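You operate a simulated robot arm through the tools that you are given. There is no shell and no other tool. Be economical: measure what you need, move in short steps, check, and stop when the job is done.

The job below is to be done with a simulated robot arm. You get a single attempt, and the scene is never put back.

TASK
Move the blue cap to the hot wheel and run at least 200 L of cold water.
Fine: zero the meter before you open the cold wheel; cold wheel to about 25, closed again under 900 L.
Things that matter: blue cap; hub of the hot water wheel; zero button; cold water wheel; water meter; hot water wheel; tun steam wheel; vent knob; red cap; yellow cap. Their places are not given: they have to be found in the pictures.

The check looks at the end state, three seconds after you hand in, the way a careful person would. Anything else that was tipped, shoved, dropped, spilled or broken makes it a failure. A push-on lid holds only when it is set on centred and level and pressed home; a screw cap is set on level and turned clockwise until tight.

THE ROBOT
A 7-joint arm with a two-finger parallel gripper, fixed in place. Base frame: the origin is at the foot of the arm, x ahead of it, y to its left, z up. Lengths are in mm, angles in rad, forces in N, time in s.
With the tool pointing down near the work surface it reaches from about 120 to 640 mm from the base axis. Its first joint turns from -1.152 to 1.152 rad. Payload 2.4 kg.
Tool frame: the origin (TCP) lies between the finger pads and is the grasp point; the fingertips stand 30 mm ahead of it; z points along the fingers, y is the line along which they close. The gripper opens to 94 mm. The fingers are 28 mm wide and 10 mm thick; the gripper's body (50 by 96 mm) begins 55 mm behind the TCP.
Orientation is that of the tool frame in the base frame, as [roll, pitch, yaw] about the fixed x, y, z axes, in that order (R = Rz(yaw) Ry(pitch) Rx(roll)). With the fingers straight down and closing along the base's y, the tool's x points along the base's -x, its y along +y and its z along -z.

THE INTERFACE
- The arm moves only by the tool step_arm. Its argument "deltas" is a list of rows, each a list of 7 numbers: the shift along the base's x, y, z in mm, then the turn, a rotation vector about the base's x, y, z in rad, then the opening in per cent of the stroke, from 0 (shut) to 100 (fully open). In form: [[dx, dy, dz, ax, ay, az, fingers], ...]. A call has 1 to 20 rows; each row shifts and turns the commanded pose from where the row before left it. A row lasts 0.2 s, in which the tool goes at most 50 mm and 0.15 rad; a call with a longer step from one row to the next is refused whole, and so is a gripper value outside its range. Where a pose cannot be reached the arm comes as near as it can. A force on the tool above 90 N (or 10 N above the force at the start of the call, whichever is more), or a blocked arm, ends the call early, and 0.2 s more pass. Each finger travels about 153 mm/s and halts on what it meets, pressing with about 23 N; the grip force reading is that of the motor and also rises with nothing between the fingers. The clock runs only during rows and for 0.2 s after the last one: add rows that do not move to give the fingers time. The reply holds the time, the measured pose of the TCP, the force on the tool along the base axes, the opening and the grip force, in the units named above and with some noise, and new pictures: "pictures" is both (left out), scene, wrist or none.
- Cameras (640 x 400 px; columns grow to the right, rows downward): "scene" is fixed at [20.9, 476.1, 1419.3]; the picture's right is [-0.85, -0.53, 0.00], its down [-0.41, 0.66, -0.64] and it looks along [0.33, -0.54, -0.77] (base axes); focal length 321 px, centre (320, 200). "wrist" rides on the gripper at [-37, 0, -58] in the tool frame; the picture's right is [0.00, -1.00, 0.00], its down [0.97, 0.00, -0.24] and it looks along [0.24, 0.00, 0.97] (tool axes); focal length 218 px, centre (320, 200).
- probe_pixels(camera, pixels): for up to 12 pixels [column, row] of the newest picture of that camera ("zoom" is the newest enlarged one), the place [x, y, z] in the base frame of the surface seen there, good to about 2 mm. No time passes.
- inspect(camera, box): a new picture of the part [left, top, right, bottom] of that camera's present view, enlarged. No time passes.
- sign_off(): hands the job in; it is judged then, once.

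Go step by step. Measure first, check grasps and placings, and put right what went wrong. The budget is 80 turns and 120 pictures, counting those below and the enlarged ones. Unless the task says otherwise, let go and move clear before handing in, and close with one line.

The tools are called after "Emit:" as name(argument=value, ...) on one line, values as JSON. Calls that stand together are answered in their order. step_arm: Moves the arm, as the interface text tells. Its arguments: {"type":"object","properties":{"deltas":{"type":"array"},"pictures":{"type":"string","enum":["both","scene","wrist","none"]}},"required":["deltas"]} The other tools are called the same way: probe_pixels (camera, pixels) gives the place of the surface under pixels of a picture; inspect (camera, box) takes an enlarged picture of a part of a camera's view; sign_off () hands the job in.

At the start:

```text
t: 0.0
eef_pos: [403.0, -86.5, 863.6]
orientation: [3.14, 0.002, -3.141]
force: [-0.3, -0.1, 1.4]
opening: 94.3
finger_force: 0.0
```

scene: 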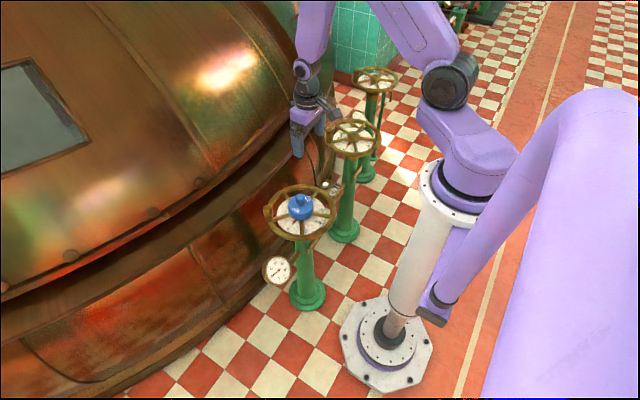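
wrist: 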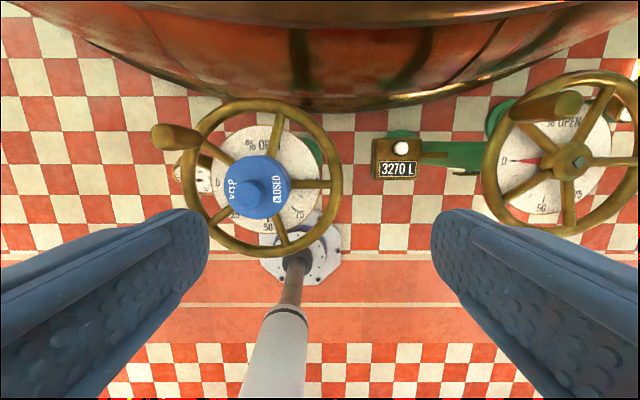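

The wrist picture shows a wheel with the blue cap at (258,187), the meter at (397,168) with a white button at (400,148), and a second wheel at (565,160). I'll enlarge these and find their places.

Emit:
inspect(camera="scene", box=[240, 50, 420, 300])

Emit:
inspect(camera="wrist", box=[140, 80, 440, 268])

Emit:
probe_pixels(camera="wrist", pixels=[[258, 187], [250, 165], [335, 185], [250, 103], [175, 138], [400, 148], [397, 170], [575, 155], [550, 105], [565, 160], [285, 205], [195, 178]])

Emit:
probe_pixels(camera="scene", pixels=[[300, 205], [354, 137], [376, 78], [277, 270], [322, 211], [333, 187], [355, 115], [375, 88], [345, 140], [385, 70]])

```text
1.60 times, centred on (330, 175) of scene
```

zoom: 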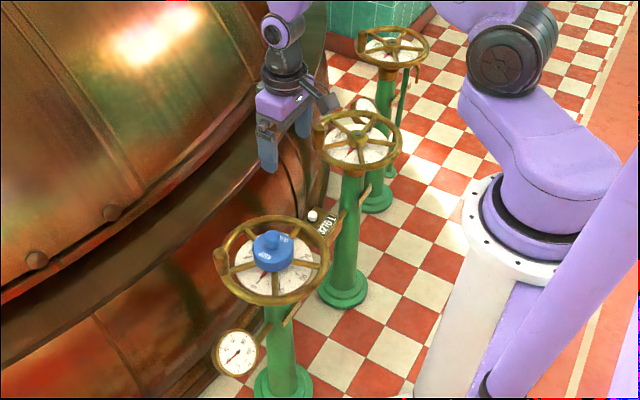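

```text
2.13 times, centred on (290, 174) of wrist
```

zoom: 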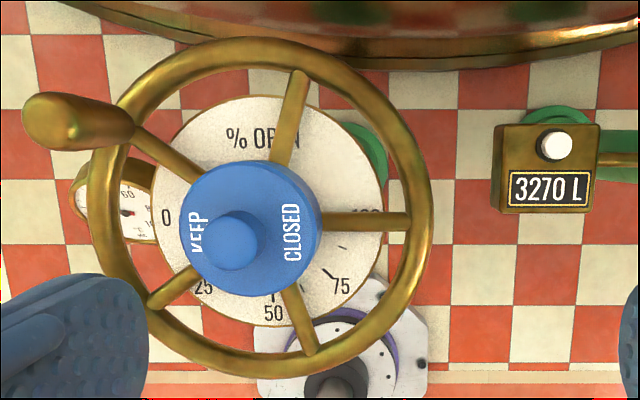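

```text
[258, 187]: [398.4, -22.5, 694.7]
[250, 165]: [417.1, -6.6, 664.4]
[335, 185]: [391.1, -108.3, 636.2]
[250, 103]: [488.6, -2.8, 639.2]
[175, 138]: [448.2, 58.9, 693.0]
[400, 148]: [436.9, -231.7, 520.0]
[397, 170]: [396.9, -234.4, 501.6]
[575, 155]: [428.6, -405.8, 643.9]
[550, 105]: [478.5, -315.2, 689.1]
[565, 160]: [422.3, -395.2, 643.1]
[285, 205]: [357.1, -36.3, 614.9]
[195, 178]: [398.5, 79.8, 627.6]
```

```text
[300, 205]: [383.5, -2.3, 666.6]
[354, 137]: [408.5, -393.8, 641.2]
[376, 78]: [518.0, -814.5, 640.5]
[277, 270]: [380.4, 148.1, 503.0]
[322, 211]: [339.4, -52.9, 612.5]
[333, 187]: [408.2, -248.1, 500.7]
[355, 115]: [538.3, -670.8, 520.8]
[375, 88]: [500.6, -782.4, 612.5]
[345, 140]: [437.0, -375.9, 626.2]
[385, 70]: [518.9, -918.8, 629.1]
```

The blue cap sits on the near wheel, hub about (398,-18), and the second wheel is at about (422,-395). I can't yet tell which is hot or cold, so I'll raise the arm and move right for a look.

Emit:
step_arm(deltas=[[0, -30, 20, 0, 0, 0, 100], [-10, -40, 20, 0, 0, 0, 100], [-10, -40, 10, 0, 0, 0, 100], [-10, -40, 0, 0, 0, 0, 100], [-10, -40, 0, 0, 0, 0, 100], [0, -30, 0, 0, 0, 0, 100]])

```text
t: 1.4
eef_pos: [360.7, -305.1, 914.1]
orientation: [-3.141, 0.003, 3.141]
force: [-0.1, 0.4, 0.2]
opening: 94.3
finger_force: 0.1
```

scene: 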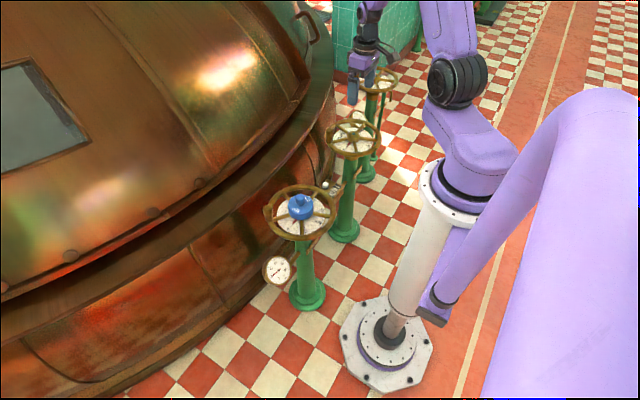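
wrist: 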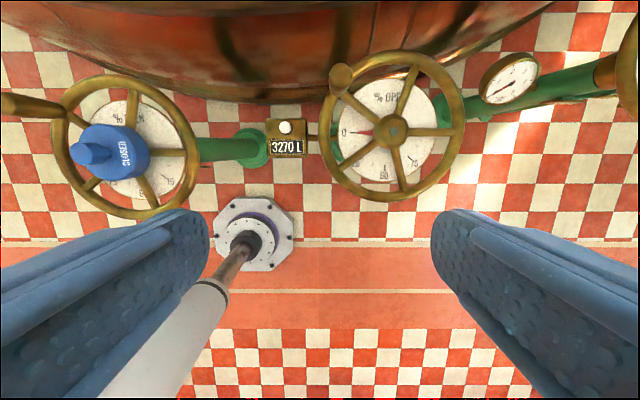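

Both wheels have "% OPEN" dials and wheel 2's needle is at 0. I'll enlarge the meter, the wheels and the gauge to look for labels.

Emit:
inspect(camera="wrist", box=[180, 30, 480, 218])

Emit:
inspect(camera="wrist", box=[440, 20, 640, 145])

Emit:
inspect(camera="scene", box=[300, 55, 420, 130])

Emit:
inspect(camera="scene", box=[240, 170, 380, 300])

```text
2.13 times, centred on (330, 124) of wrist
```

zoom: 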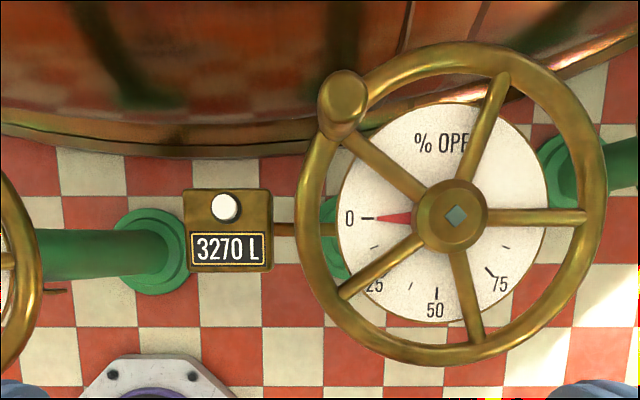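

```text
3.20 times, centred on (540, 82) of wrist
```

zoom: 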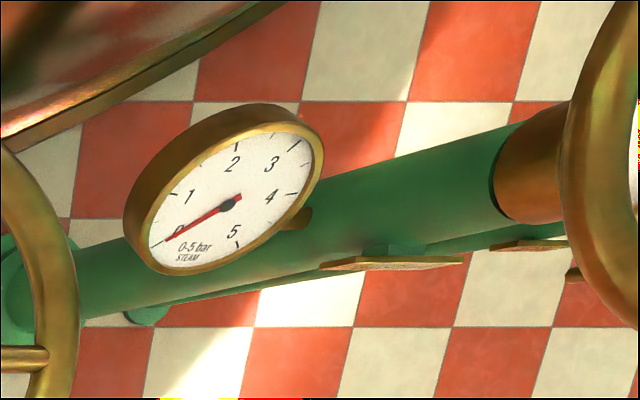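

```text
5.33 times, centred on (360, 92) of scene
```

zoom: 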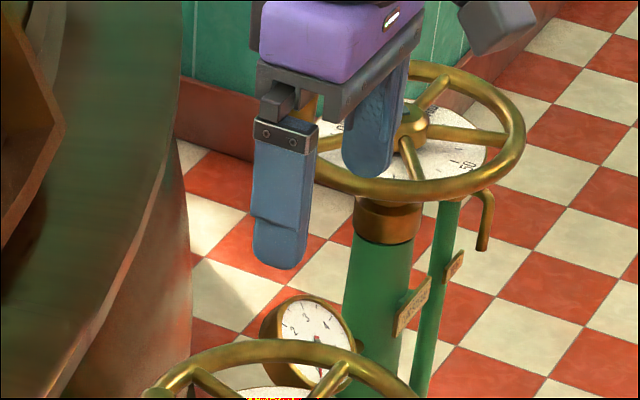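

```text
3.08 times, centred on (310, 235) of scene
```

zoom: 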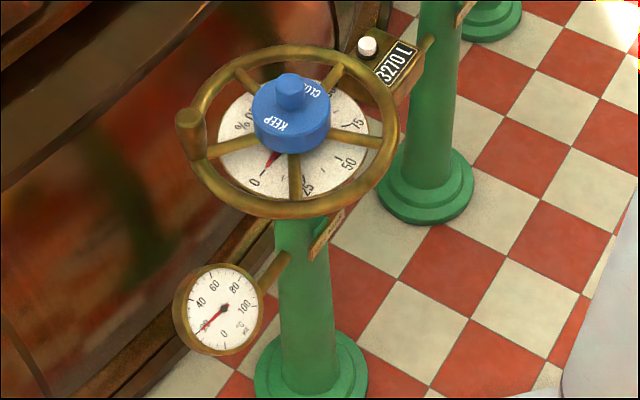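

The far wheel carries a steam gauge, the near one a thermometer, and the pedestals have name plates at zoom (327,235). I'll find the plates and read them with a tilted wrist camera.

Emit:
probe_pixels(camera="zoom", pixels=[[315, 250], [327, 235], [340, 218], [460, 12], [190, 122], [292, 85], [280, 215], [270, 175]])

Emit:
inspect(camera="scene", box=[300, 235, 330, 255])

Emit:
inspect(camera="scene", box=[345, 160, 375, 180])

```text
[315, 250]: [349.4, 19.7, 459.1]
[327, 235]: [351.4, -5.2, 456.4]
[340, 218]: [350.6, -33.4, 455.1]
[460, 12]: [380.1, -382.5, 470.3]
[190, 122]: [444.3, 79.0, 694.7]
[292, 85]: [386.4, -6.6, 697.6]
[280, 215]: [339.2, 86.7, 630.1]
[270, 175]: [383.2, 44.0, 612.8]
```

```text
16.00 times, centred on (315, 245) of scene
```

zoom: 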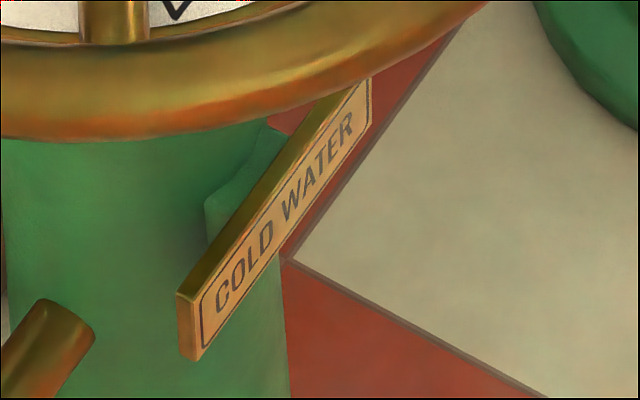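

```text
16.00 times, centred on (360, 170) of scene
```

zoom: 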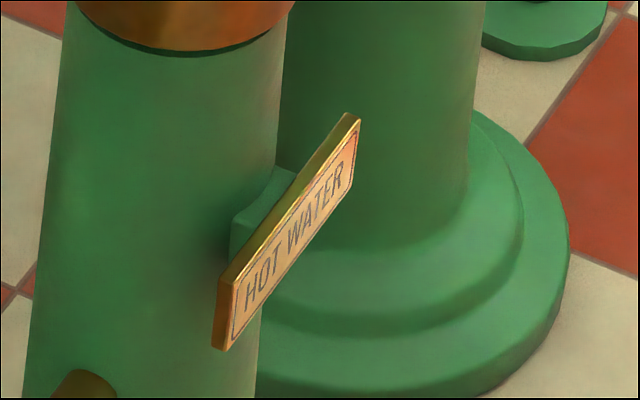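

The plates read COLD WATER on the near capped wheel and HOT WATER on the second wheel. I'll first measure the hot hub from above.

Emit:
step_arm(deltas=[[20, -30, -20, 0, 0, 0, 100], [20, -30, -20, 0, 0, 0, 100], [15, -30, -20, 0, 0, 0, 100], [0, 0, -20, 0, 0, 0, 100], [0, 0, 0, 0, 0, 0, 100]], pictures="wrist")

```text
t: 2.6
eef_pos: [417.1, -398.6, 832.0]
orientation: [-3.14, 0.002, 3.141]
force: [-0.8, -0.2, -0.3]
opening: 94.0
finger_force: 0.0
```

wrist: 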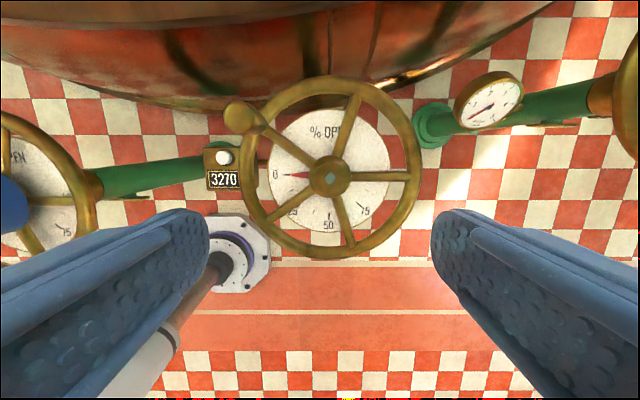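

Emit:
inspect(camera="wrist", box=[200, 60, 440, 260])

Emit:
probe_pixels(camera="wrist", pixels=[[312, 177], [347, 177], [330, 160], [330, 194], [330, 177], [390, 177], [255, 180], [345, 80], [330, 254], [414, 170], [246, 170], [223, 158]])

```text
2.00 times, centred on (320, 160) of wrist
```

zoom: 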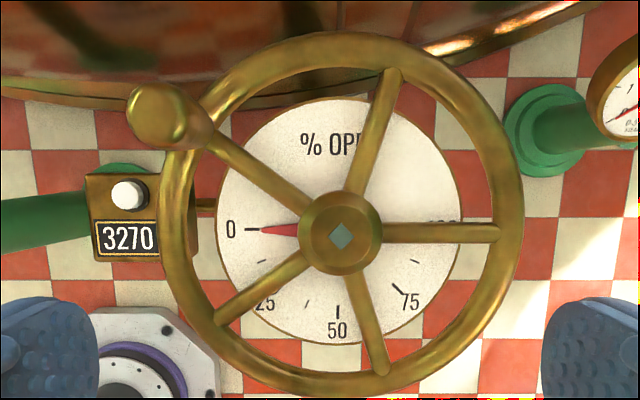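

```text
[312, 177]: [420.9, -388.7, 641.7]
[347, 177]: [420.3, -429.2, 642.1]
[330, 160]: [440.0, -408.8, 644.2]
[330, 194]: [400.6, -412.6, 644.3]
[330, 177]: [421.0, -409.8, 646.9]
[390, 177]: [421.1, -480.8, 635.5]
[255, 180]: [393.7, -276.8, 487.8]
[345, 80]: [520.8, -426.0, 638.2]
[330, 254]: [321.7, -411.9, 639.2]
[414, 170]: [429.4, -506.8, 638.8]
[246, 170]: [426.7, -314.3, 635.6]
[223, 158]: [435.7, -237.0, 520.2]
```

The hot hub is centred at about (421,-410), top z≈647. Now I'll go over the blue cap.

Emit:
step_arm(deltas=[[-4, 48, 0, 0, 0, 0, 100], [-4, 48, 0, 0, 0, 0, 100], [-4, 48, 0, 0, 0, 0, 100], [-4, 48, 0, 0, 0, 0, 100], [-2, 48, 0, 0, 0, 0, 100], [0, 48, 0, 0, 0, 0, 100], [0, 48, 0, 0, 0, 0, 100], [0, 44, 0, 0, 0, 0, 100], [0, 0, 0, 0, 0, 0, 100]], pictures="wrist")

```text
t: 4.6
eef_pos: [399.7, -16.9, 831.4]
orientation: [3.141, 0.002, -3.14]
force: [0.6, 0.2, 0.4]
opening: 94.0
finger_force: 0.1
```

wrist: 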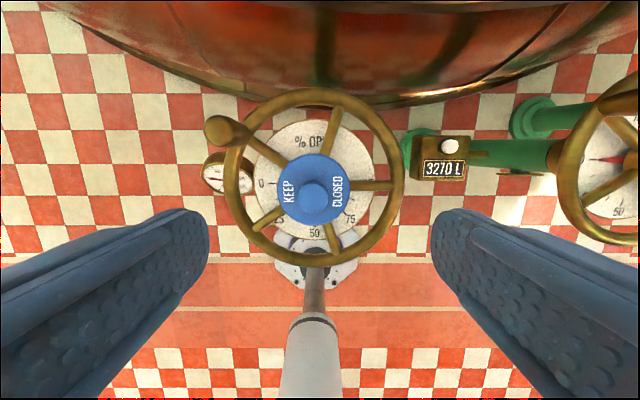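

Emit:
inspect(camera="wrist", box=[240, 120, 400, 220])

Emit:
probe_pixels(camera="wrist", pixels=[[313, 190], [303, 192], [323, 192], [313, 202], [345, 185], [284, 185], [315, 160], [314, 213], [229, 175], [400, 170], [318, 91], [316, 263]])

```text
4.00 times, centred on (320, 170) of wrist
```

zoom: 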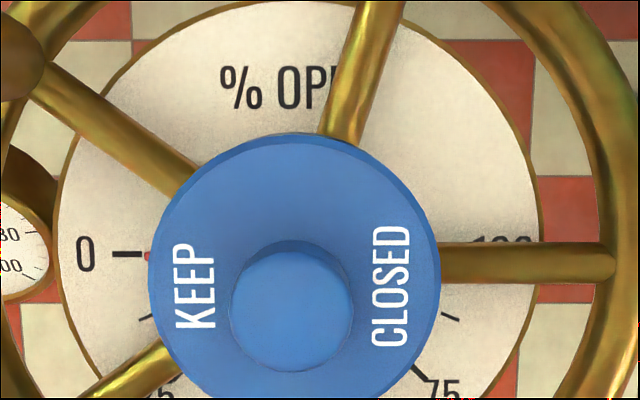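

```text
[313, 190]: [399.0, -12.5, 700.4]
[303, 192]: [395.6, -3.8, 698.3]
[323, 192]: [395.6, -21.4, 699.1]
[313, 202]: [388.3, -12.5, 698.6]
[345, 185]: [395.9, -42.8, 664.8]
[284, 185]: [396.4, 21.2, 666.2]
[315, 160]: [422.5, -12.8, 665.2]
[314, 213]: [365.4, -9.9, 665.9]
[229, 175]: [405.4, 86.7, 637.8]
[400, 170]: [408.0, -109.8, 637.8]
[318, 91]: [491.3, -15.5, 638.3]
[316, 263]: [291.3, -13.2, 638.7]
```

Cap knob centre is about (391.5,-12), top z 699, shoulder z 666, radius about 13. I'll descend over it and grip the knob.

Emit:
step_arm(deltas=[[-4, 3, -30, 0, 0, 0, 100], [-4, 2, -30, 0, 0, 0, 100], [0, 0, -30, 0, 0, 0, 100], [0, 0, -25, 0, 0, 0, 100], [0, 0, -15, 0, 0, 0, 100], [0, 0, 0, 0, 0, 0, 100], [0, 0, 0, 0, 0, 0, 50], [0, 0, 0, 0, 0, 0, 0], [0, 0, 0, 0, 0, 0, 0], [0, 0, 0, 0, 0, 0, 0]])

```text
t: 6.8
eef_pos: [391.3, -11.1, 701.7]
orientation: [-3.141, 0.002, -3.14]
force: [-0.2, 0.3, -0.6]
opening: 27.2
finger_force: 22.9
```

scene: 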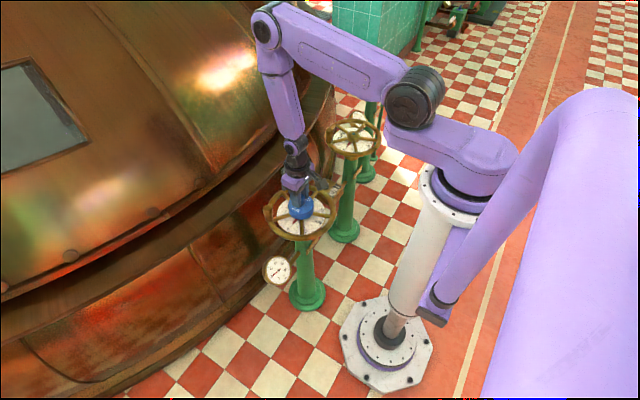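
wrist: 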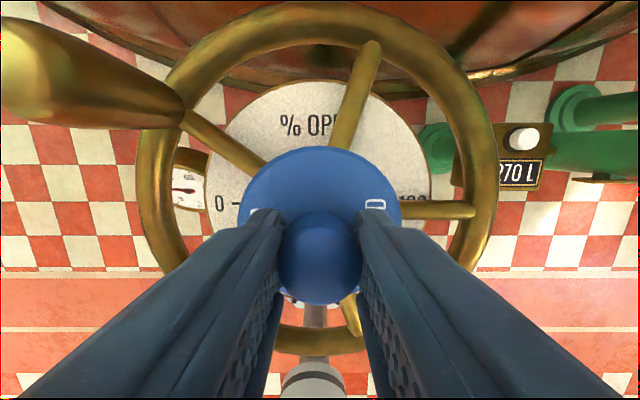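

The knob is gripped (opening 27.2). I'll lift gently and watch the force.

Emit:
step_arm(deltas=[[0, 0, 3, 0, 0, 0, 0], [0, 0, 4, 0, 0, 0, 0], [0, 0, 5, 0, 0, 0, 0], [0, 0, 8, 0, 0, 0, 0]], pictures="wrist")

```text
t: 7.8
eef_pos: [392.0, -10.8, 722.5]
orientation: [-3.141, 0.002, 3.141]
force: [-0.6, 0.4, -1.2]
opening: 27.0
finger_force: 23.1
```

wrist: 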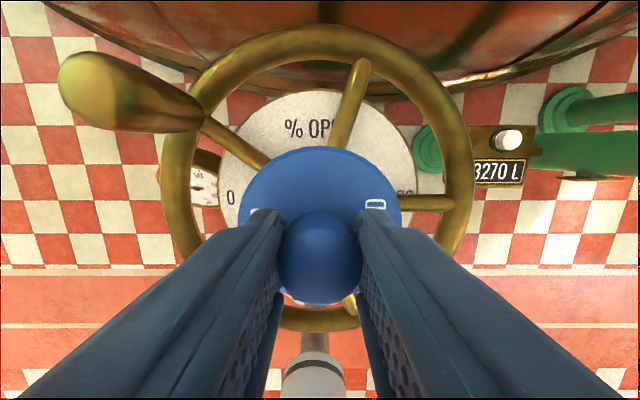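

The cap came away freely with the gripper (force about -1 N). I'll lift it and carry it over the hot hub.

Emit:
step_arm(deltas=[[0, 0, 30, 0, 0, 0, 0], [0, 0, 35, 0, 0, 0, 0], [3, -40, 10, 0, 0, 0, 0], [3, -40, 0, 0, 0, 0, 0], [3, -40, 0, 0, 0, 0, 0], [3, -40, 0, 0, 0, 0, 0], [3, -40, 0, 0, 0, 0, 0], [3, -40, 0, 0, 0, 0, 0], [3, -40, 0, 0, 0, 0, 0], [3, -40, 0, 0, 0, 0, 0], [3, -40, 0, 0, 0, 0, 0], [2, -39, 0, 0, 0, 0, 0], [0, 0, 0, 0, 0, 0, 0], [0, 0, 0, 0, 0, 0, 0]])

```text
t: 10.8
eef_pos: [419.2, -409.7, 798.4]
orientation: [3.141, 0.002, 3.141]
force: [0.4, -0.9, -1.0]
opening: 27.4
finger_force: 23.2
```

scene: 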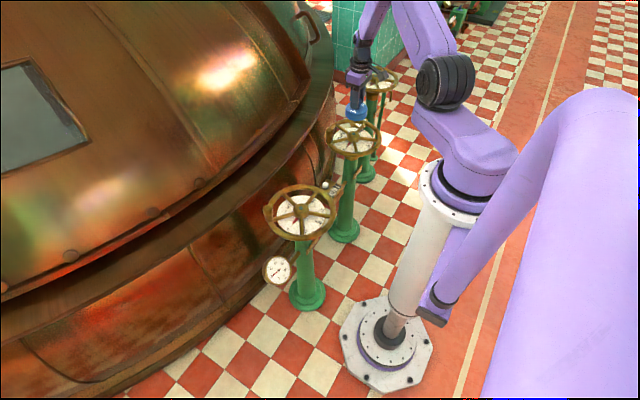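
wrist: 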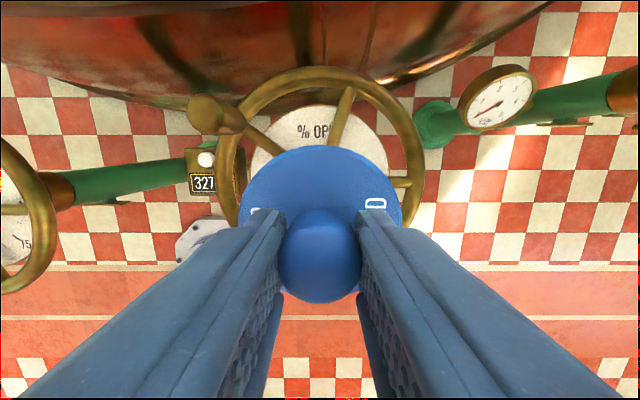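

Nearly above the hot hub: the TCP is at (419.2,-409.7) and the target is (421.2,-410.3). I'll correct and descend to just above seating.

Emit:
step_arm(deltas=[[1.8, -0.5, -30, 0, 0, 0, 0], [0, 0, -30, 0, 0, 0, 0], [0, 0, -16, 0, 0, 0, 0], [0, 0, 0, 0, 0, 0, 0], [0, 0, 0, 0, 0, 0, 0]])

```text
t: 12.0
eef_pos: [420.9, -411.7, 720.3]
orientation: [3.141, 0.003, -3.14]
force: [-0.1, -0.2, -1.6]
opening: 27.1
finger_force: 23.1
```

scene: 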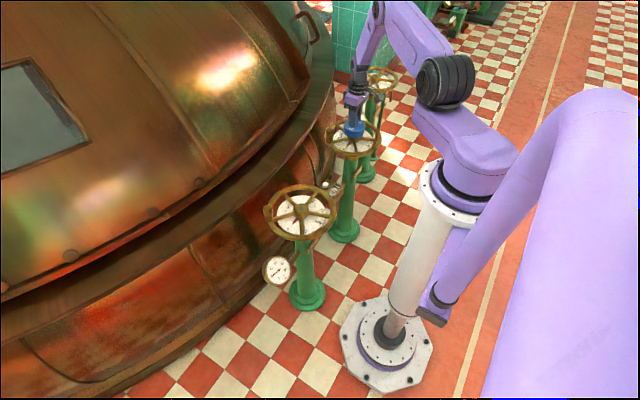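
wrist: 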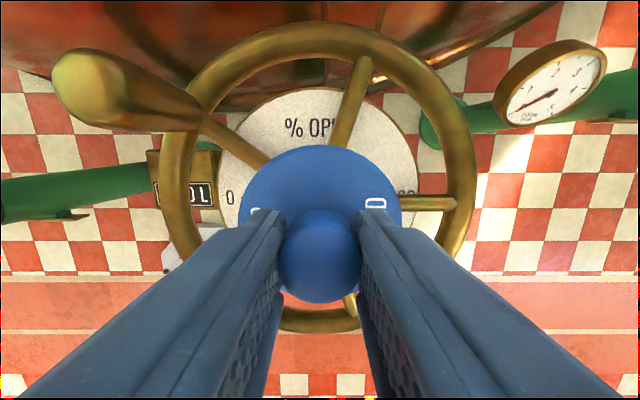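

The wheel in this view sits almost exactly as it did when the cap was over the cold hub, so the cap is centred. Descending and pressing.

Emit:
step_arm(deltas=[[0, 0, -10, 0, 0, 0, 0], [0, 0, -5, 0, 0, 0, 0], [0, 0, -3, 0, 0, 0, 0], [0, 0, -2, 0, 0, 0, 0], [0, 0, -2, 0, 0, 0, 0], [0, 0, -2, 0, 0, 0, 0]], pictures="wrist")

```text
t: 13.4
eef_pos: [423.8, -413.0, 698.2]
orientation: [-3.138, 0.005, 3.141]
force: [0.0, 3.0, 22.6]
opening: 27.5
finger_force: 23.2
```

wrist: 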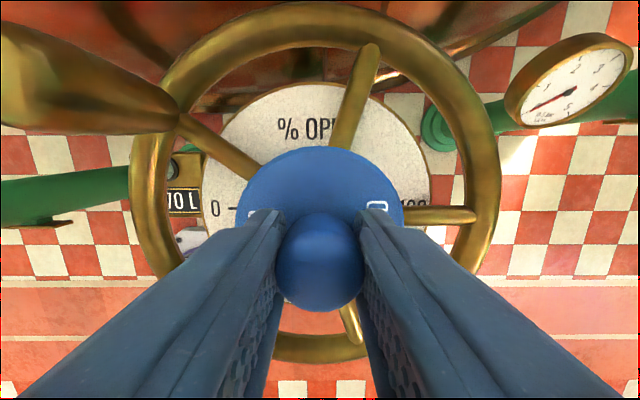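

It seated with 22 N and the grip slid a little on the knob. I'll let go, rise and look.

Emit:
step_arm(deltas=[[0, 0, 2, 0, 0, 0, 20], [0, 0, 2, 0, 0, 0, 40], [0, 0, 0, 0, 0, 0, 100], [0, 0, 30, 0, 0, 0, 100], [0, 0, 40, 0, 0, 0, 100], [0, 0, 40, 0, 0, 0, 100], [0, 0, 0, 0, 0, 0, 100]], pictures="wrist")

Emit:
probe_pixels(camera="wrist", pixels=[[313, 190], [303, 192], [323, 192], [313, 200], [340, 185], [290, 185], [315, 160], [314, 213]])

Emit:
inspect(camera="wrist", box=[220, 80, 420, 205])

Emit:
inspect(camera="scene", box=[310, 90, 400, 160])

```text
t: 15.0
eef_pos: [421.9, -411.0, 811.6]
orientation: [-3.141, 0.001, -3.14]
force: [-0.7, 0.7, 0.0]
opening: 94.3
finger_force: 0.1
```

wrist: 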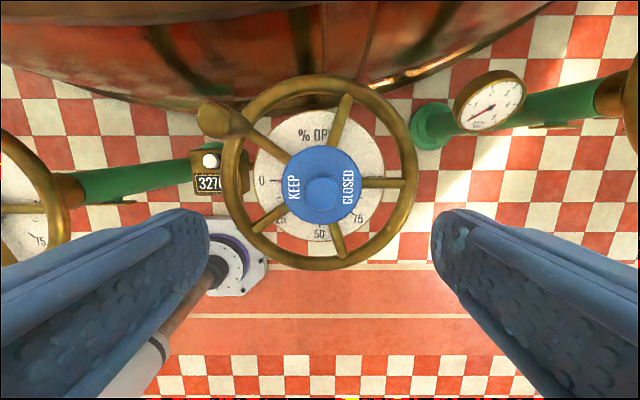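

```text
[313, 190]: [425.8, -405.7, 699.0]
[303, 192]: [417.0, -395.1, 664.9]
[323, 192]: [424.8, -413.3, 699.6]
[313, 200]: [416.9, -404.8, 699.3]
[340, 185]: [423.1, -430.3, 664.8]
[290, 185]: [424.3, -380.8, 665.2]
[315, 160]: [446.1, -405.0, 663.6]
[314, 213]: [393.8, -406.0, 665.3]
```

```text
3.20 times, centred on (320, 142) of wrist
```

zoom: 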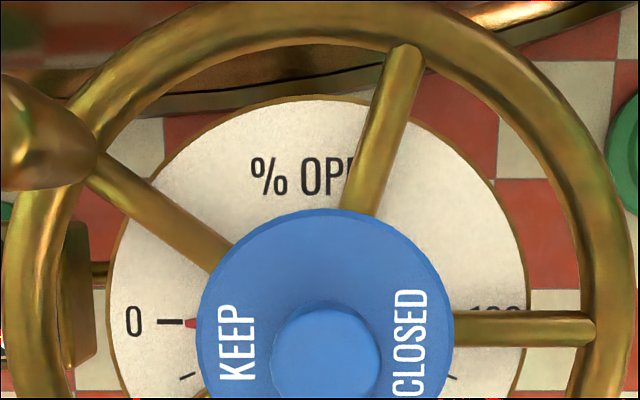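

```text
5.71 times, centred on (355, 125) of scene
```

zoom: 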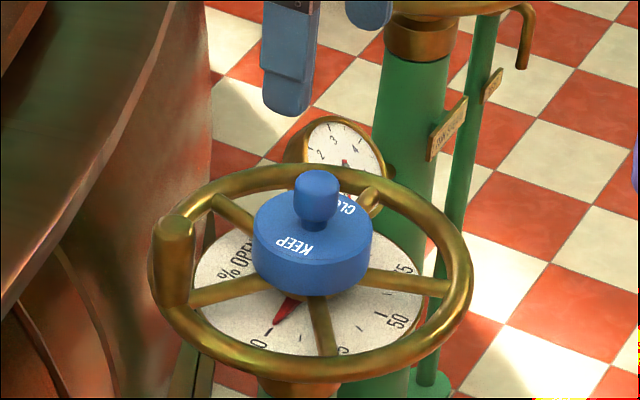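

The cap is level (shoulder z 665, knob 699, the same as before), but it may be a few mm off centre. I'll measure it more exactly.

Emit:
inspect(camera="wrist", box=[216, 66, 424, 274])

```text
1.92 times, centred on (320, 170) of wrist
```

zoom: 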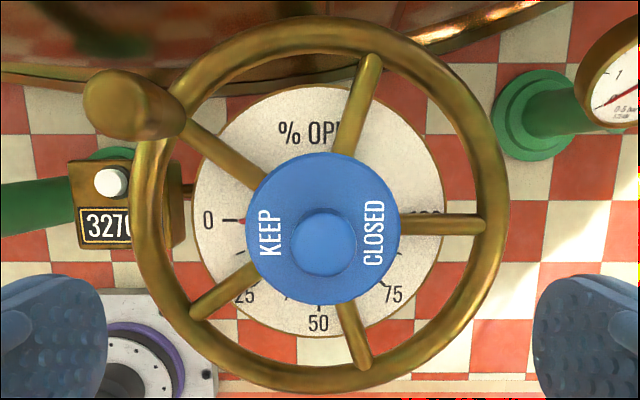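

Emit:
probe_pixels(camera="zoom", pixels=[[252, 232], [395, 232], [323, 162], [323, 301], [298, 242], [351, 242], [323, 220], [323, 270], [150, 215], [493, 215], [320, 30], [320, 378]])

```text
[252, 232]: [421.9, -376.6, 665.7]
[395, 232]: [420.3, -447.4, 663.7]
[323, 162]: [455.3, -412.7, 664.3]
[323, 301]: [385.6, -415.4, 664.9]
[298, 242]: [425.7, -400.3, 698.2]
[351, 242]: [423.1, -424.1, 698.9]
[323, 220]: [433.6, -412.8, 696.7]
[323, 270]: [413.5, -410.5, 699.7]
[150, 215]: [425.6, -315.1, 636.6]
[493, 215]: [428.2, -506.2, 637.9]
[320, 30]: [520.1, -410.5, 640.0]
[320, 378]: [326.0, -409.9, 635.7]
```

The shoulder centre is about (420.5,-412) against the hub's (421,-410.5), so it is centred within noise, level and at the original height. I'll press it home with shut fingers on the knob.

Emit:
step_arm(deltas=[[0, 0, 0, 0, 0, 0, 0], [0, 0, 0, 0, 0, 0, 0], [0, 0, 0, 0, 0, 0, 0], [0, 0, -30, 0, 0, 0, 0], [0, 0, -30, 0, 0, 0, 0], [0, 0, -14, 0, 0, 0, 0], [0, 0, -5, 0, 0, 0, 0], [0, 0, -3, 0, 0, 0, 0], [0, 0, -2, 0, 0, 0, 0], [0, 0, -2, 0, 0, 0, 0], [0, 0, -1, 0, 0, 0, 0]], pictures="none")

```text
t: 17.4
eef_pos: [423.1, -411.3, 728.5]
orientation: [-3.141, 0.002, 3.141]
force: [-15.0, 15.2, 58.2]
opening: 0.0
finger_force: 23.0
```

Pressed with 58 N and the height held. I'll rise and go above the zero button.

Emit:
step_arm(deltas=[[0, 0, 30, 0, 0, 0, 0], [0, 0, 40, 0, 0, 0, 0], [3, 45, 0, 0, 0, 0, 0], [3, 45, 0, 0, 0, 0, 0], [4, 45, 0, 0, 0, 0, 0], [3, 42, 0, 0, 0, 0, 0], [0, 0, -30, 0, 0, 0, 0], [0, 0, 0, 0, 0, 0, 0]])

```text
t: 19.2
eef_pos: [435.1, -232.5, 764.8]
orientation: [3.141, 0.002, 3.141]
force: [0.1, -0.1, 0.0]
opening: 0.0
finger_force: 23.1
```

scene: 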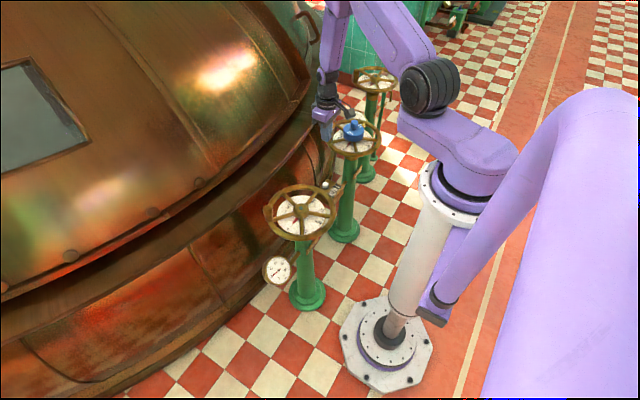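
wrist: 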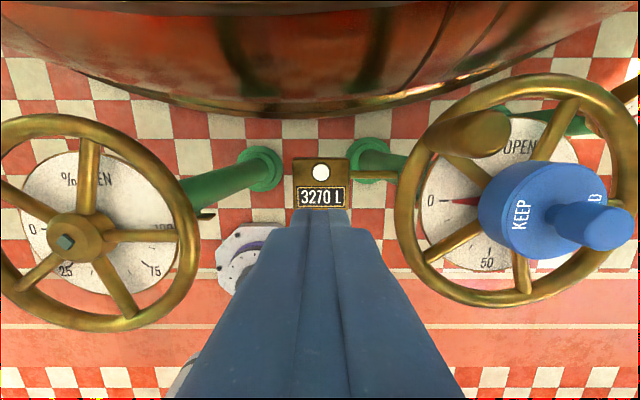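

Emit:
inspect(camera="wrist", box=[270, 130, 370, 220])

Emit:
probe_pixels(camera="wrist", pixels=[[320, 172], [313, 172], [327, 172], [320, 165], [320, 179], [435, 138], [440, 125], [398, 200], [197, 230], [350, 160], [300, 165], [320, 110]])

```text
4.44 times, centred on (320, 175) of wrist
```

zoom: 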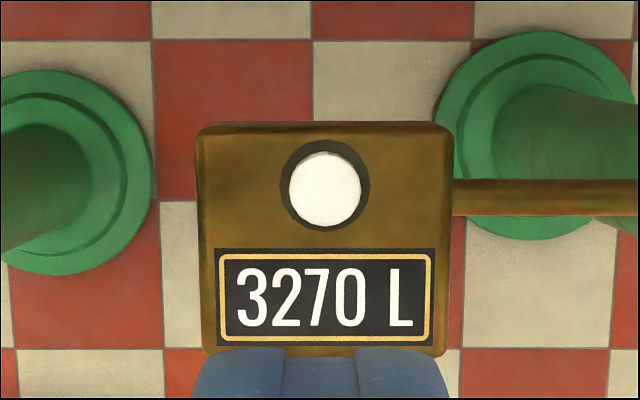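

```text
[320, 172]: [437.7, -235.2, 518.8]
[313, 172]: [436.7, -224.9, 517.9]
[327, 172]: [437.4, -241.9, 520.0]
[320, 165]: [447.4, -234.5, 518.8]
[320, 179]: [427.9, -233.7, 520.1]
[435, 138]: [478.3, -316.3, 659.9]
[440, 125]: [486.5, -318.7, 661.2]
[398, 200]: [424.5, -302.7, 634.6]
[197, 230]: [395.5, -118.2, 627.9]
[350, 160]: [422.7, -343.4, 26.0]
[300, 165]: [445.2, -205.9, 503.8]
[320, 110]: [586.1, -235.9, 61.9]
```

The button centre is (437.3,-234), top z 519, and the hot rim's edge is at y≈-303, which leaves about 20 mm beside the gripper. I'll lower to just above the button.

Emit:
step_arm(deltas=[[2, 0, -35, 0, 0, 0, 0], [0, 0, -35, 0, 0, 0, 0], [0, 0, -35, 0, 0, 0, 0], [0, 0, -35, 0, 0, 0, 0], [0, 0, -35, 0, 0, 0, 0], [0, 0, -25, 0, 0, 0, 0], [0, 0, 0, 0, 0, 0, 0], [0, 0, 0, 0, 0, 0, 0]])

```text
t: 21.0
eef_pos: [438.8, -231.1, 565.6]
orientation: [3.141, 0.002, -3.141]
force: [0.0, 0.5, -0.4]
opening: 0.0
finger_force: 23.0
```

scene: 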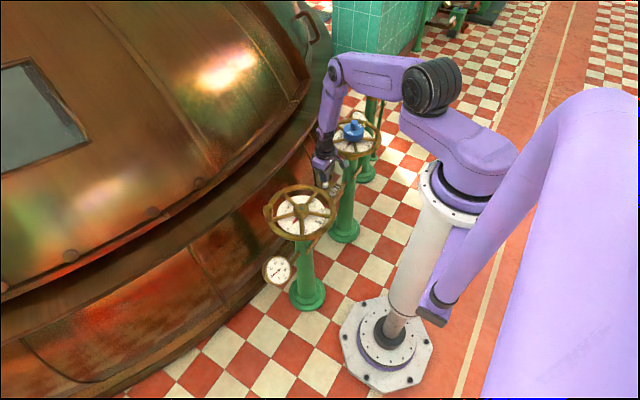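
wrist: 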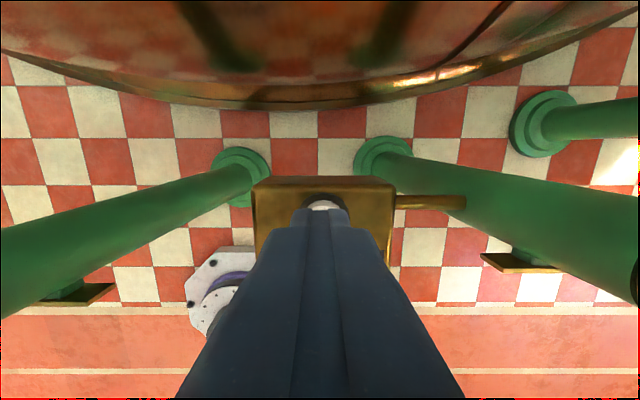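

Clear on both sides, with the tips just above the button. I'll press down in small steps and rise again.

Emit:
step_arm(deltas=[[0, -2, -8, 0, 0, 0, 0], [0, 0, -5, 0, 0, 0, 0], [0, 0, -3, 0, 0, 0, 0], [0, 0, -2, 0, 0, 0, 0], [0, 0, -2, 0, 0, 0, 0], [0, 0, -2, 0, 0, 0, 0]], pictures="none")

```text
t: 22.4
eef_pos: [438.5, -236.0, 542.6]
orientation: [3.141, 0.001, -3.141]
force: [-0.4, -0.1, 4.8]
opening: 0.0
finger_force: 22.9
```

The button is moving (4.8 N, tips at z≈512). I'll press a little further, then rise to read the meter.

Emit:
step_arm(deltas=[[0, 0, -2, 0, 0, 0, 0], [0, 0, -2, 0, 0, 0, 0], [0, 0, 0, 0, 0, 0, 0], [0, 0, 10, 0, 0, 0, 0], [0, 0, 35, 0, 0, 0, 0], [0, 0, 35, 0, 0, 0, 0], [0, 0, 35, 0, 0, 0, 0], [0, 0, 35, 0, 0, 0, 0], [0, 0, 35, 0, 0, 0, 0], [0, 0, 35, 0, 0, 0, 0], [0, 0, 0, 0, 0, 0, 0]], pictures="wrist")

Emit:
inspect(camera="wrist", box=[270, 130, 370, 220])

```text
t: 24.8
eef_pos: [436.2, -235.7, 758.6]
orientation: [-3.14, 0.0, 3.14]
force: [0.7, 0.1, -0.5]
opening: 0.0
finger_force: 23.5
```

wrist: 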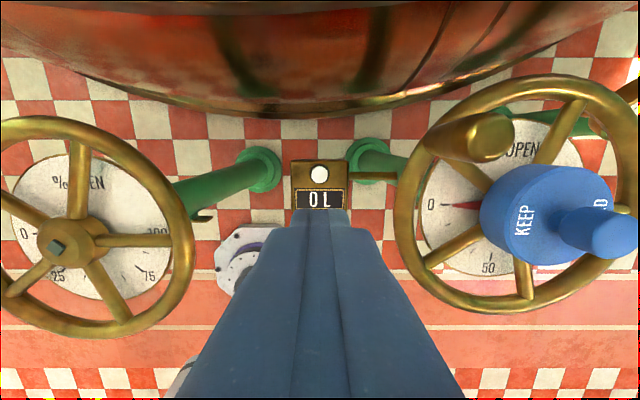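

```text
4.44 times, centred on (320, 175) of wrist
```

zoom: 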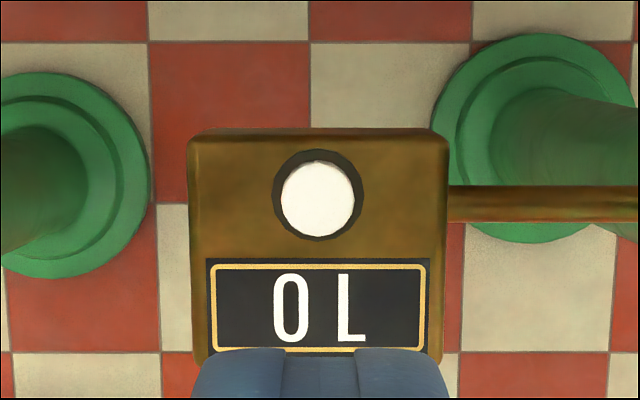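

The meter reads 0 L. Next is the cold wheel, so I'll open the fingers and go above its handle at about (447,68).

Emit:
step_arm(deltas=[[0, 40, 10, 0, 0, 0, 20], [0, 45, 10, 0, 0, 0, 60], [0, 45, 10, 0, 0, 0, 80], [0, 45, 0, 0, 0, 0, 80], [0, 45, 0, 0, 0, 0, 80], [0, 45, 0, 0, 0, 0, 80], [0, 40, 0, 0, 0, 0, 80], [0, 0, 0, 0, 0, 0, 80]])

```text
t: 26.6
eef_pos: [440.3, 66.6, 786.6]
orientation: [-3.142, 0.001, -3.141]
force: [-0.2, 0.4, -0.6]
opening: 75.3
finger_force: 0.1
```

scene: 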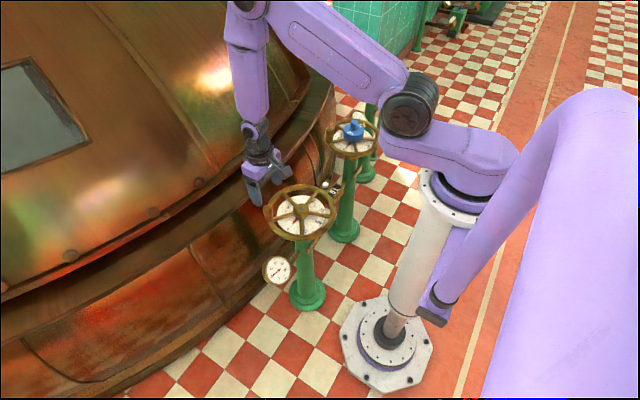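
wrist: 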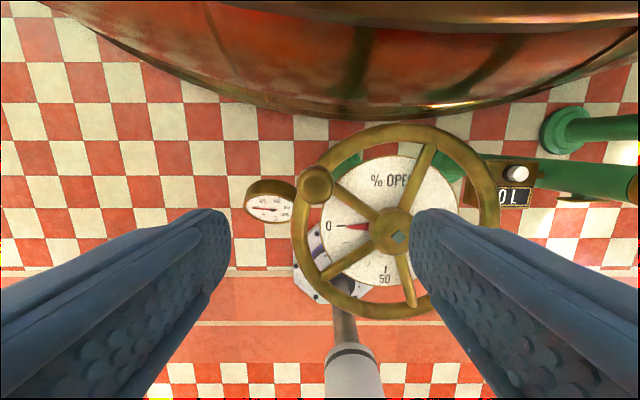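

Emit:
inspect(camera="wrist", box=[270, 120, 430, 260])

Emit:
probe_pixels(camera="wrist", pixels=[[316, 185], [305, 185], [327, 185], [316, 175], [316, 195], [320, 205], [300, 160], [340, 70]])

```text
2.86 times, centred on (350, 190) of wrist
```

zoom: 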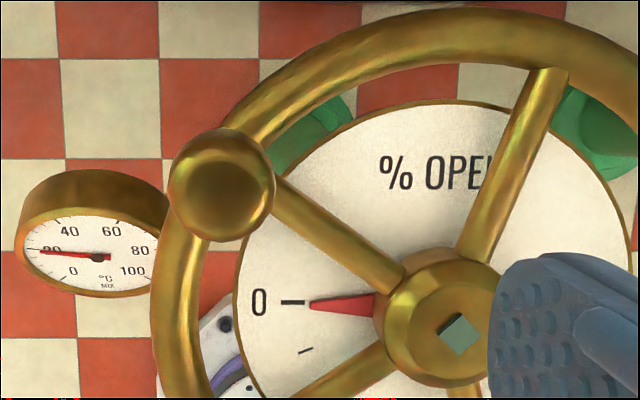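

```text
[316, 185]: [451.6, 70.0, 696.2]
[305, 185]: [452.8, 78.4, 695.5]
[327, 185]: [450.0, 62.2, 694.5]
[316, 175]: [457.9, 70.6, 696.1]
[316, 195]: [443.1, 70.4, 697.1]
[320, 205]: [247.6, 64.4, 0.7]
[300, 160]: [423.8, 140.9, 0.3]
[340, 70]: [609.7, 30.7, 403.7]
```

The handle centre is (451.5,71), top z 696; the wheel centre is (391.4,-11.5), so radius 102 at 0.94 rad, and the cold needle is at 0. I'll turn the gripper so it closes along the tangent and centre it over the handle.

Emit:
step_arm(deltas=[[2, 1, 0, 0, 0, 0.14, 80], [2, 1, 0, 0, 0, 0.14, 80], [2, 1, 0, 0, 0, 0.14, 80], [2, 1, 0, 0, 0, 0.14, 80], [2, 0, 0, 0, 0, 0.14, 80], [1, 0, 0, 0, 0, 0.14, 80], [0, 0, 0, 0, 0, 0.14, 80], [0, 0, 0, 0, 0, 0.12, 80], [0, 0, -30, 0, 0, 0, 80], [0, 0, 0, 0, 0, 0, 80]])

```text
t: 28.8
eef_pos: [449.0, 72.7, 758.7]
orientation: [-3.141, 0.002, -2.04]
force: [-0.4, 0.5, -0.2]
opening: 75.2
finger_force: 0.0
```

scene: 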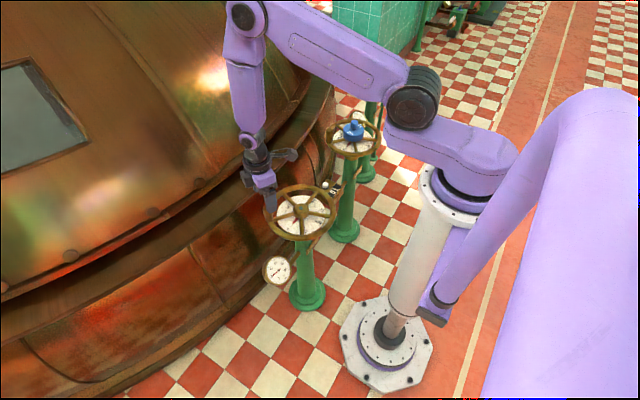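
wrist: 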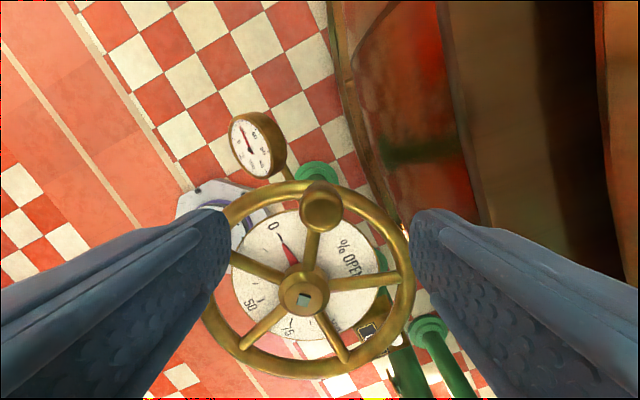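

The handle is centred between the fingers. I'll lower to TCP z≈686 and close on it.

Emit:
step_arm(deltas=[[2, -1, -25, 0, 0, 0, 80], [0, 0, -25, 0, 0, 0, 80], [0, 0, -23, 0, 0, 0, 80], [0, 0, 0, 0, 0, 0, 50], [0, 0, 0, 0, 0, 0, 30], [0, 0, 0, 0, 0, 0, 0], [0, 0, 0, 0, 0, 0, 0]])

Emit:
inspect(camera="scene", box=[250, 160, 370, 240])

```text
t: 30.4
eef_pos: [449.8, 72.2, 685.3]
orientation: [3.141, 0.0, -2.04]
force: [-8.9, 8.4, -3.5]
opening: 26.9
finger_force: 45.1
```

scene: 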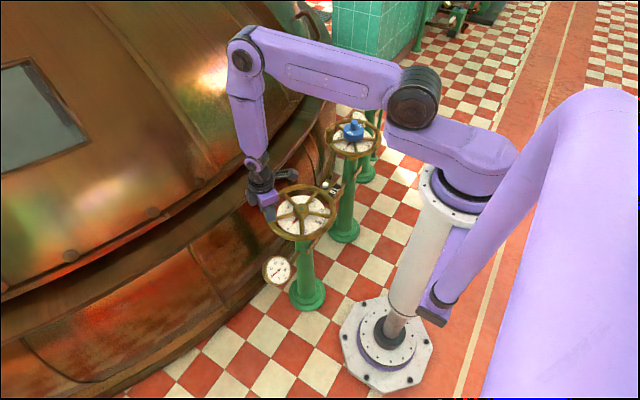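
wrist: 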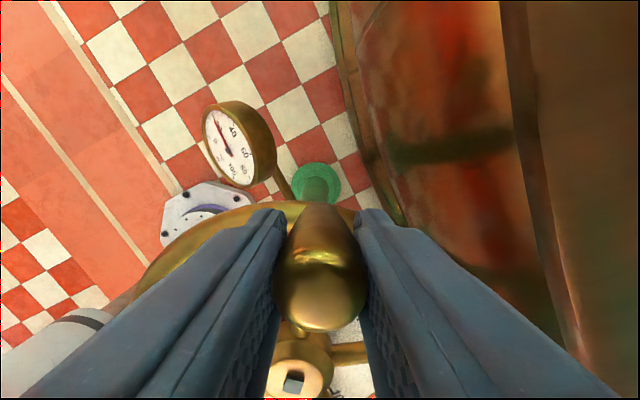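

```text
5.00 times, centred on (310, 200) of scene
```

zoom: 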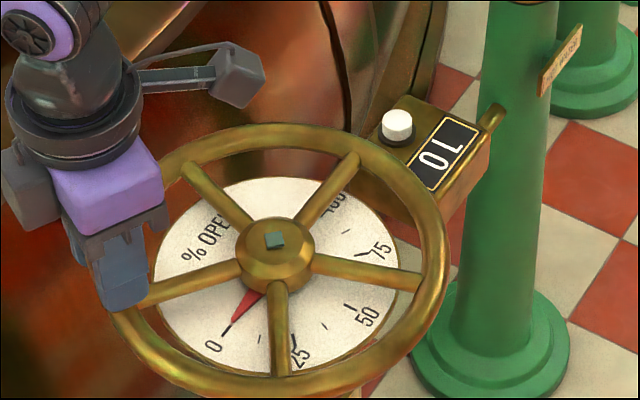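

The handle is gripped (26.9 mm), the needle is at 0 and the meter reads 0 L. I'll turn the wheel counter-clockwise along the arc by 0.3 rad and see how the needle follows.

Emit:
step_arm(deltas=[[-8.7, 5.4, 0, 0, 0, 0.1, 0], [-9.2, 4.5, 0, 0, 0, 0.1, 0], [-9.5, 3.6, 0, 0, 0, 0.1, 0]], pictures="scene")

Emit:
inspect(camera="scene", box=[250, 160, 370, 240])

```text
t: 31.2
eef_pos: [425.1, 86.1, 686.2]
orientation: [-3.136, 0.003, -1.741]
force: [9.6, 3.7, -13.7]
opening: 26.9
finger_force: 44.4
```

scene: 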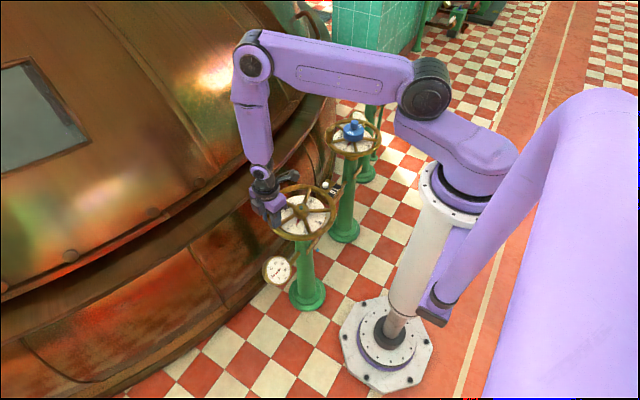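

```text
5.00 times, centred on (310, 200) of scene
```

zoom: 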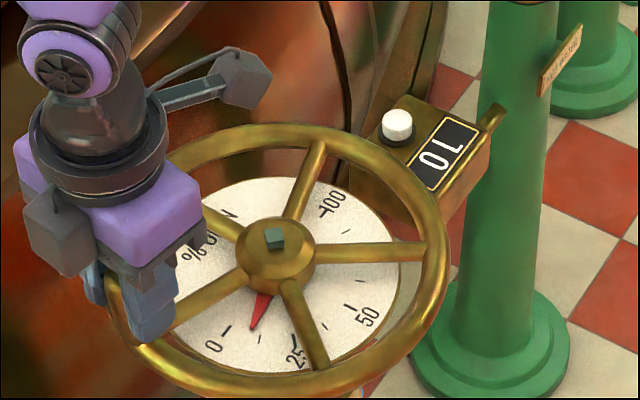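

The needle follows the wheel directly, now at about 9%. I'll continue 0.5 rad to reach about 25.

Emit:
step_arm(deltas=[[-9.9, 2.6, 0, 0, 0, 0.1, 0], [-10.0, 1.6, 0, 0, 0, 0.1, 0], [-10.2, 0.6, 0, 0, 0, 0.1, 0], [-10.2, -0.4, 0, 0, 0, 0.1, 0], [-10.1, -1.5, 0, 0, 0, 0.1, 0]], pictures="scene")

Emit:
inspect(camera="scene", box=[250, 160, 370, 240])

```text
t: 32.4
eef_pos: [373.6, 90.1, 686.0]
orientation: [-3.141, 0.002, -1.236]
force: [0.9, 21.1, 3.5]
opening: 27.1
finger_force: 45.1
```

scene: 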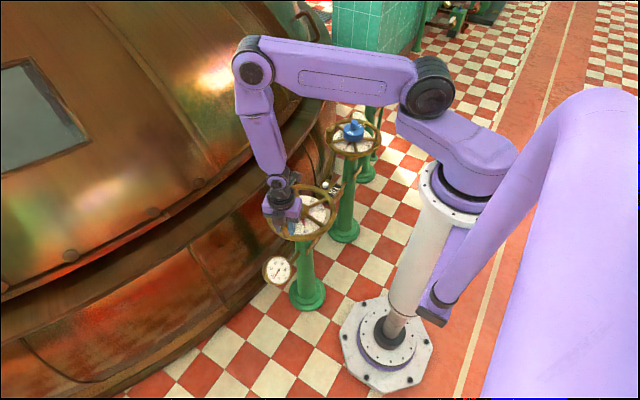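

```text
5.00 times, centred on (310, 200) of scene
```

zoom: 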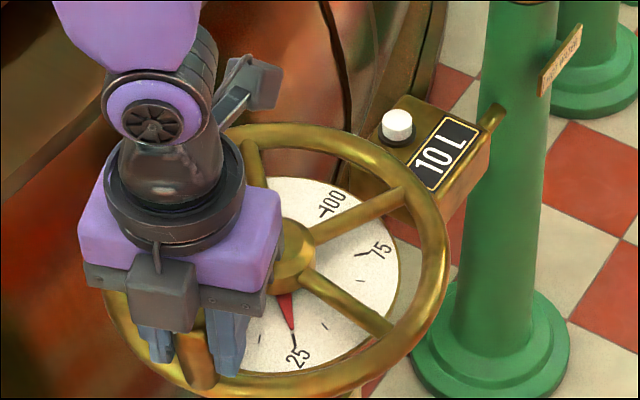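

The needle sits at 25 and the meter reads 10 L. I'll hold for 2 s to learn the rate.

Emit:
step_arm(deltas=[[0, 0, 0, 0, 0, 0, 0], [0, 0, 0, 0, 0, 0, 0], [0, 0, 0, 0, 0, 0, 0], [0, 0, 0, 0, 0, 0, 0], [0, 0, 0, 0, 0, 0, 0], [0, 0, 0, 0, 0, 0, 0], [0, 0, 0, 0, 0, 0, 0], [0, 0, 0, 0, 0, 0, 0], [0, 0, 0, 0, 0, 0, 0]], pictures="none")

Emit:
inspect(camera="scene", box=[250, 160, 370, 240])

```text
t: 34.4
eef_pos: [372.8, 89.5, 685.3]
orientation: [3.141, 0.003, -1.239]
force: [-3.3, 31.2, 0.5]
opening: 26.7
finger_force: 44.9
```

```text
5.00 times, centred on (310, 200) of scene
```

zoom: 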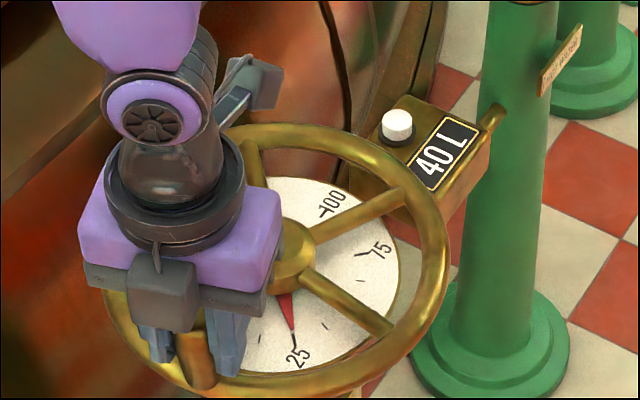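

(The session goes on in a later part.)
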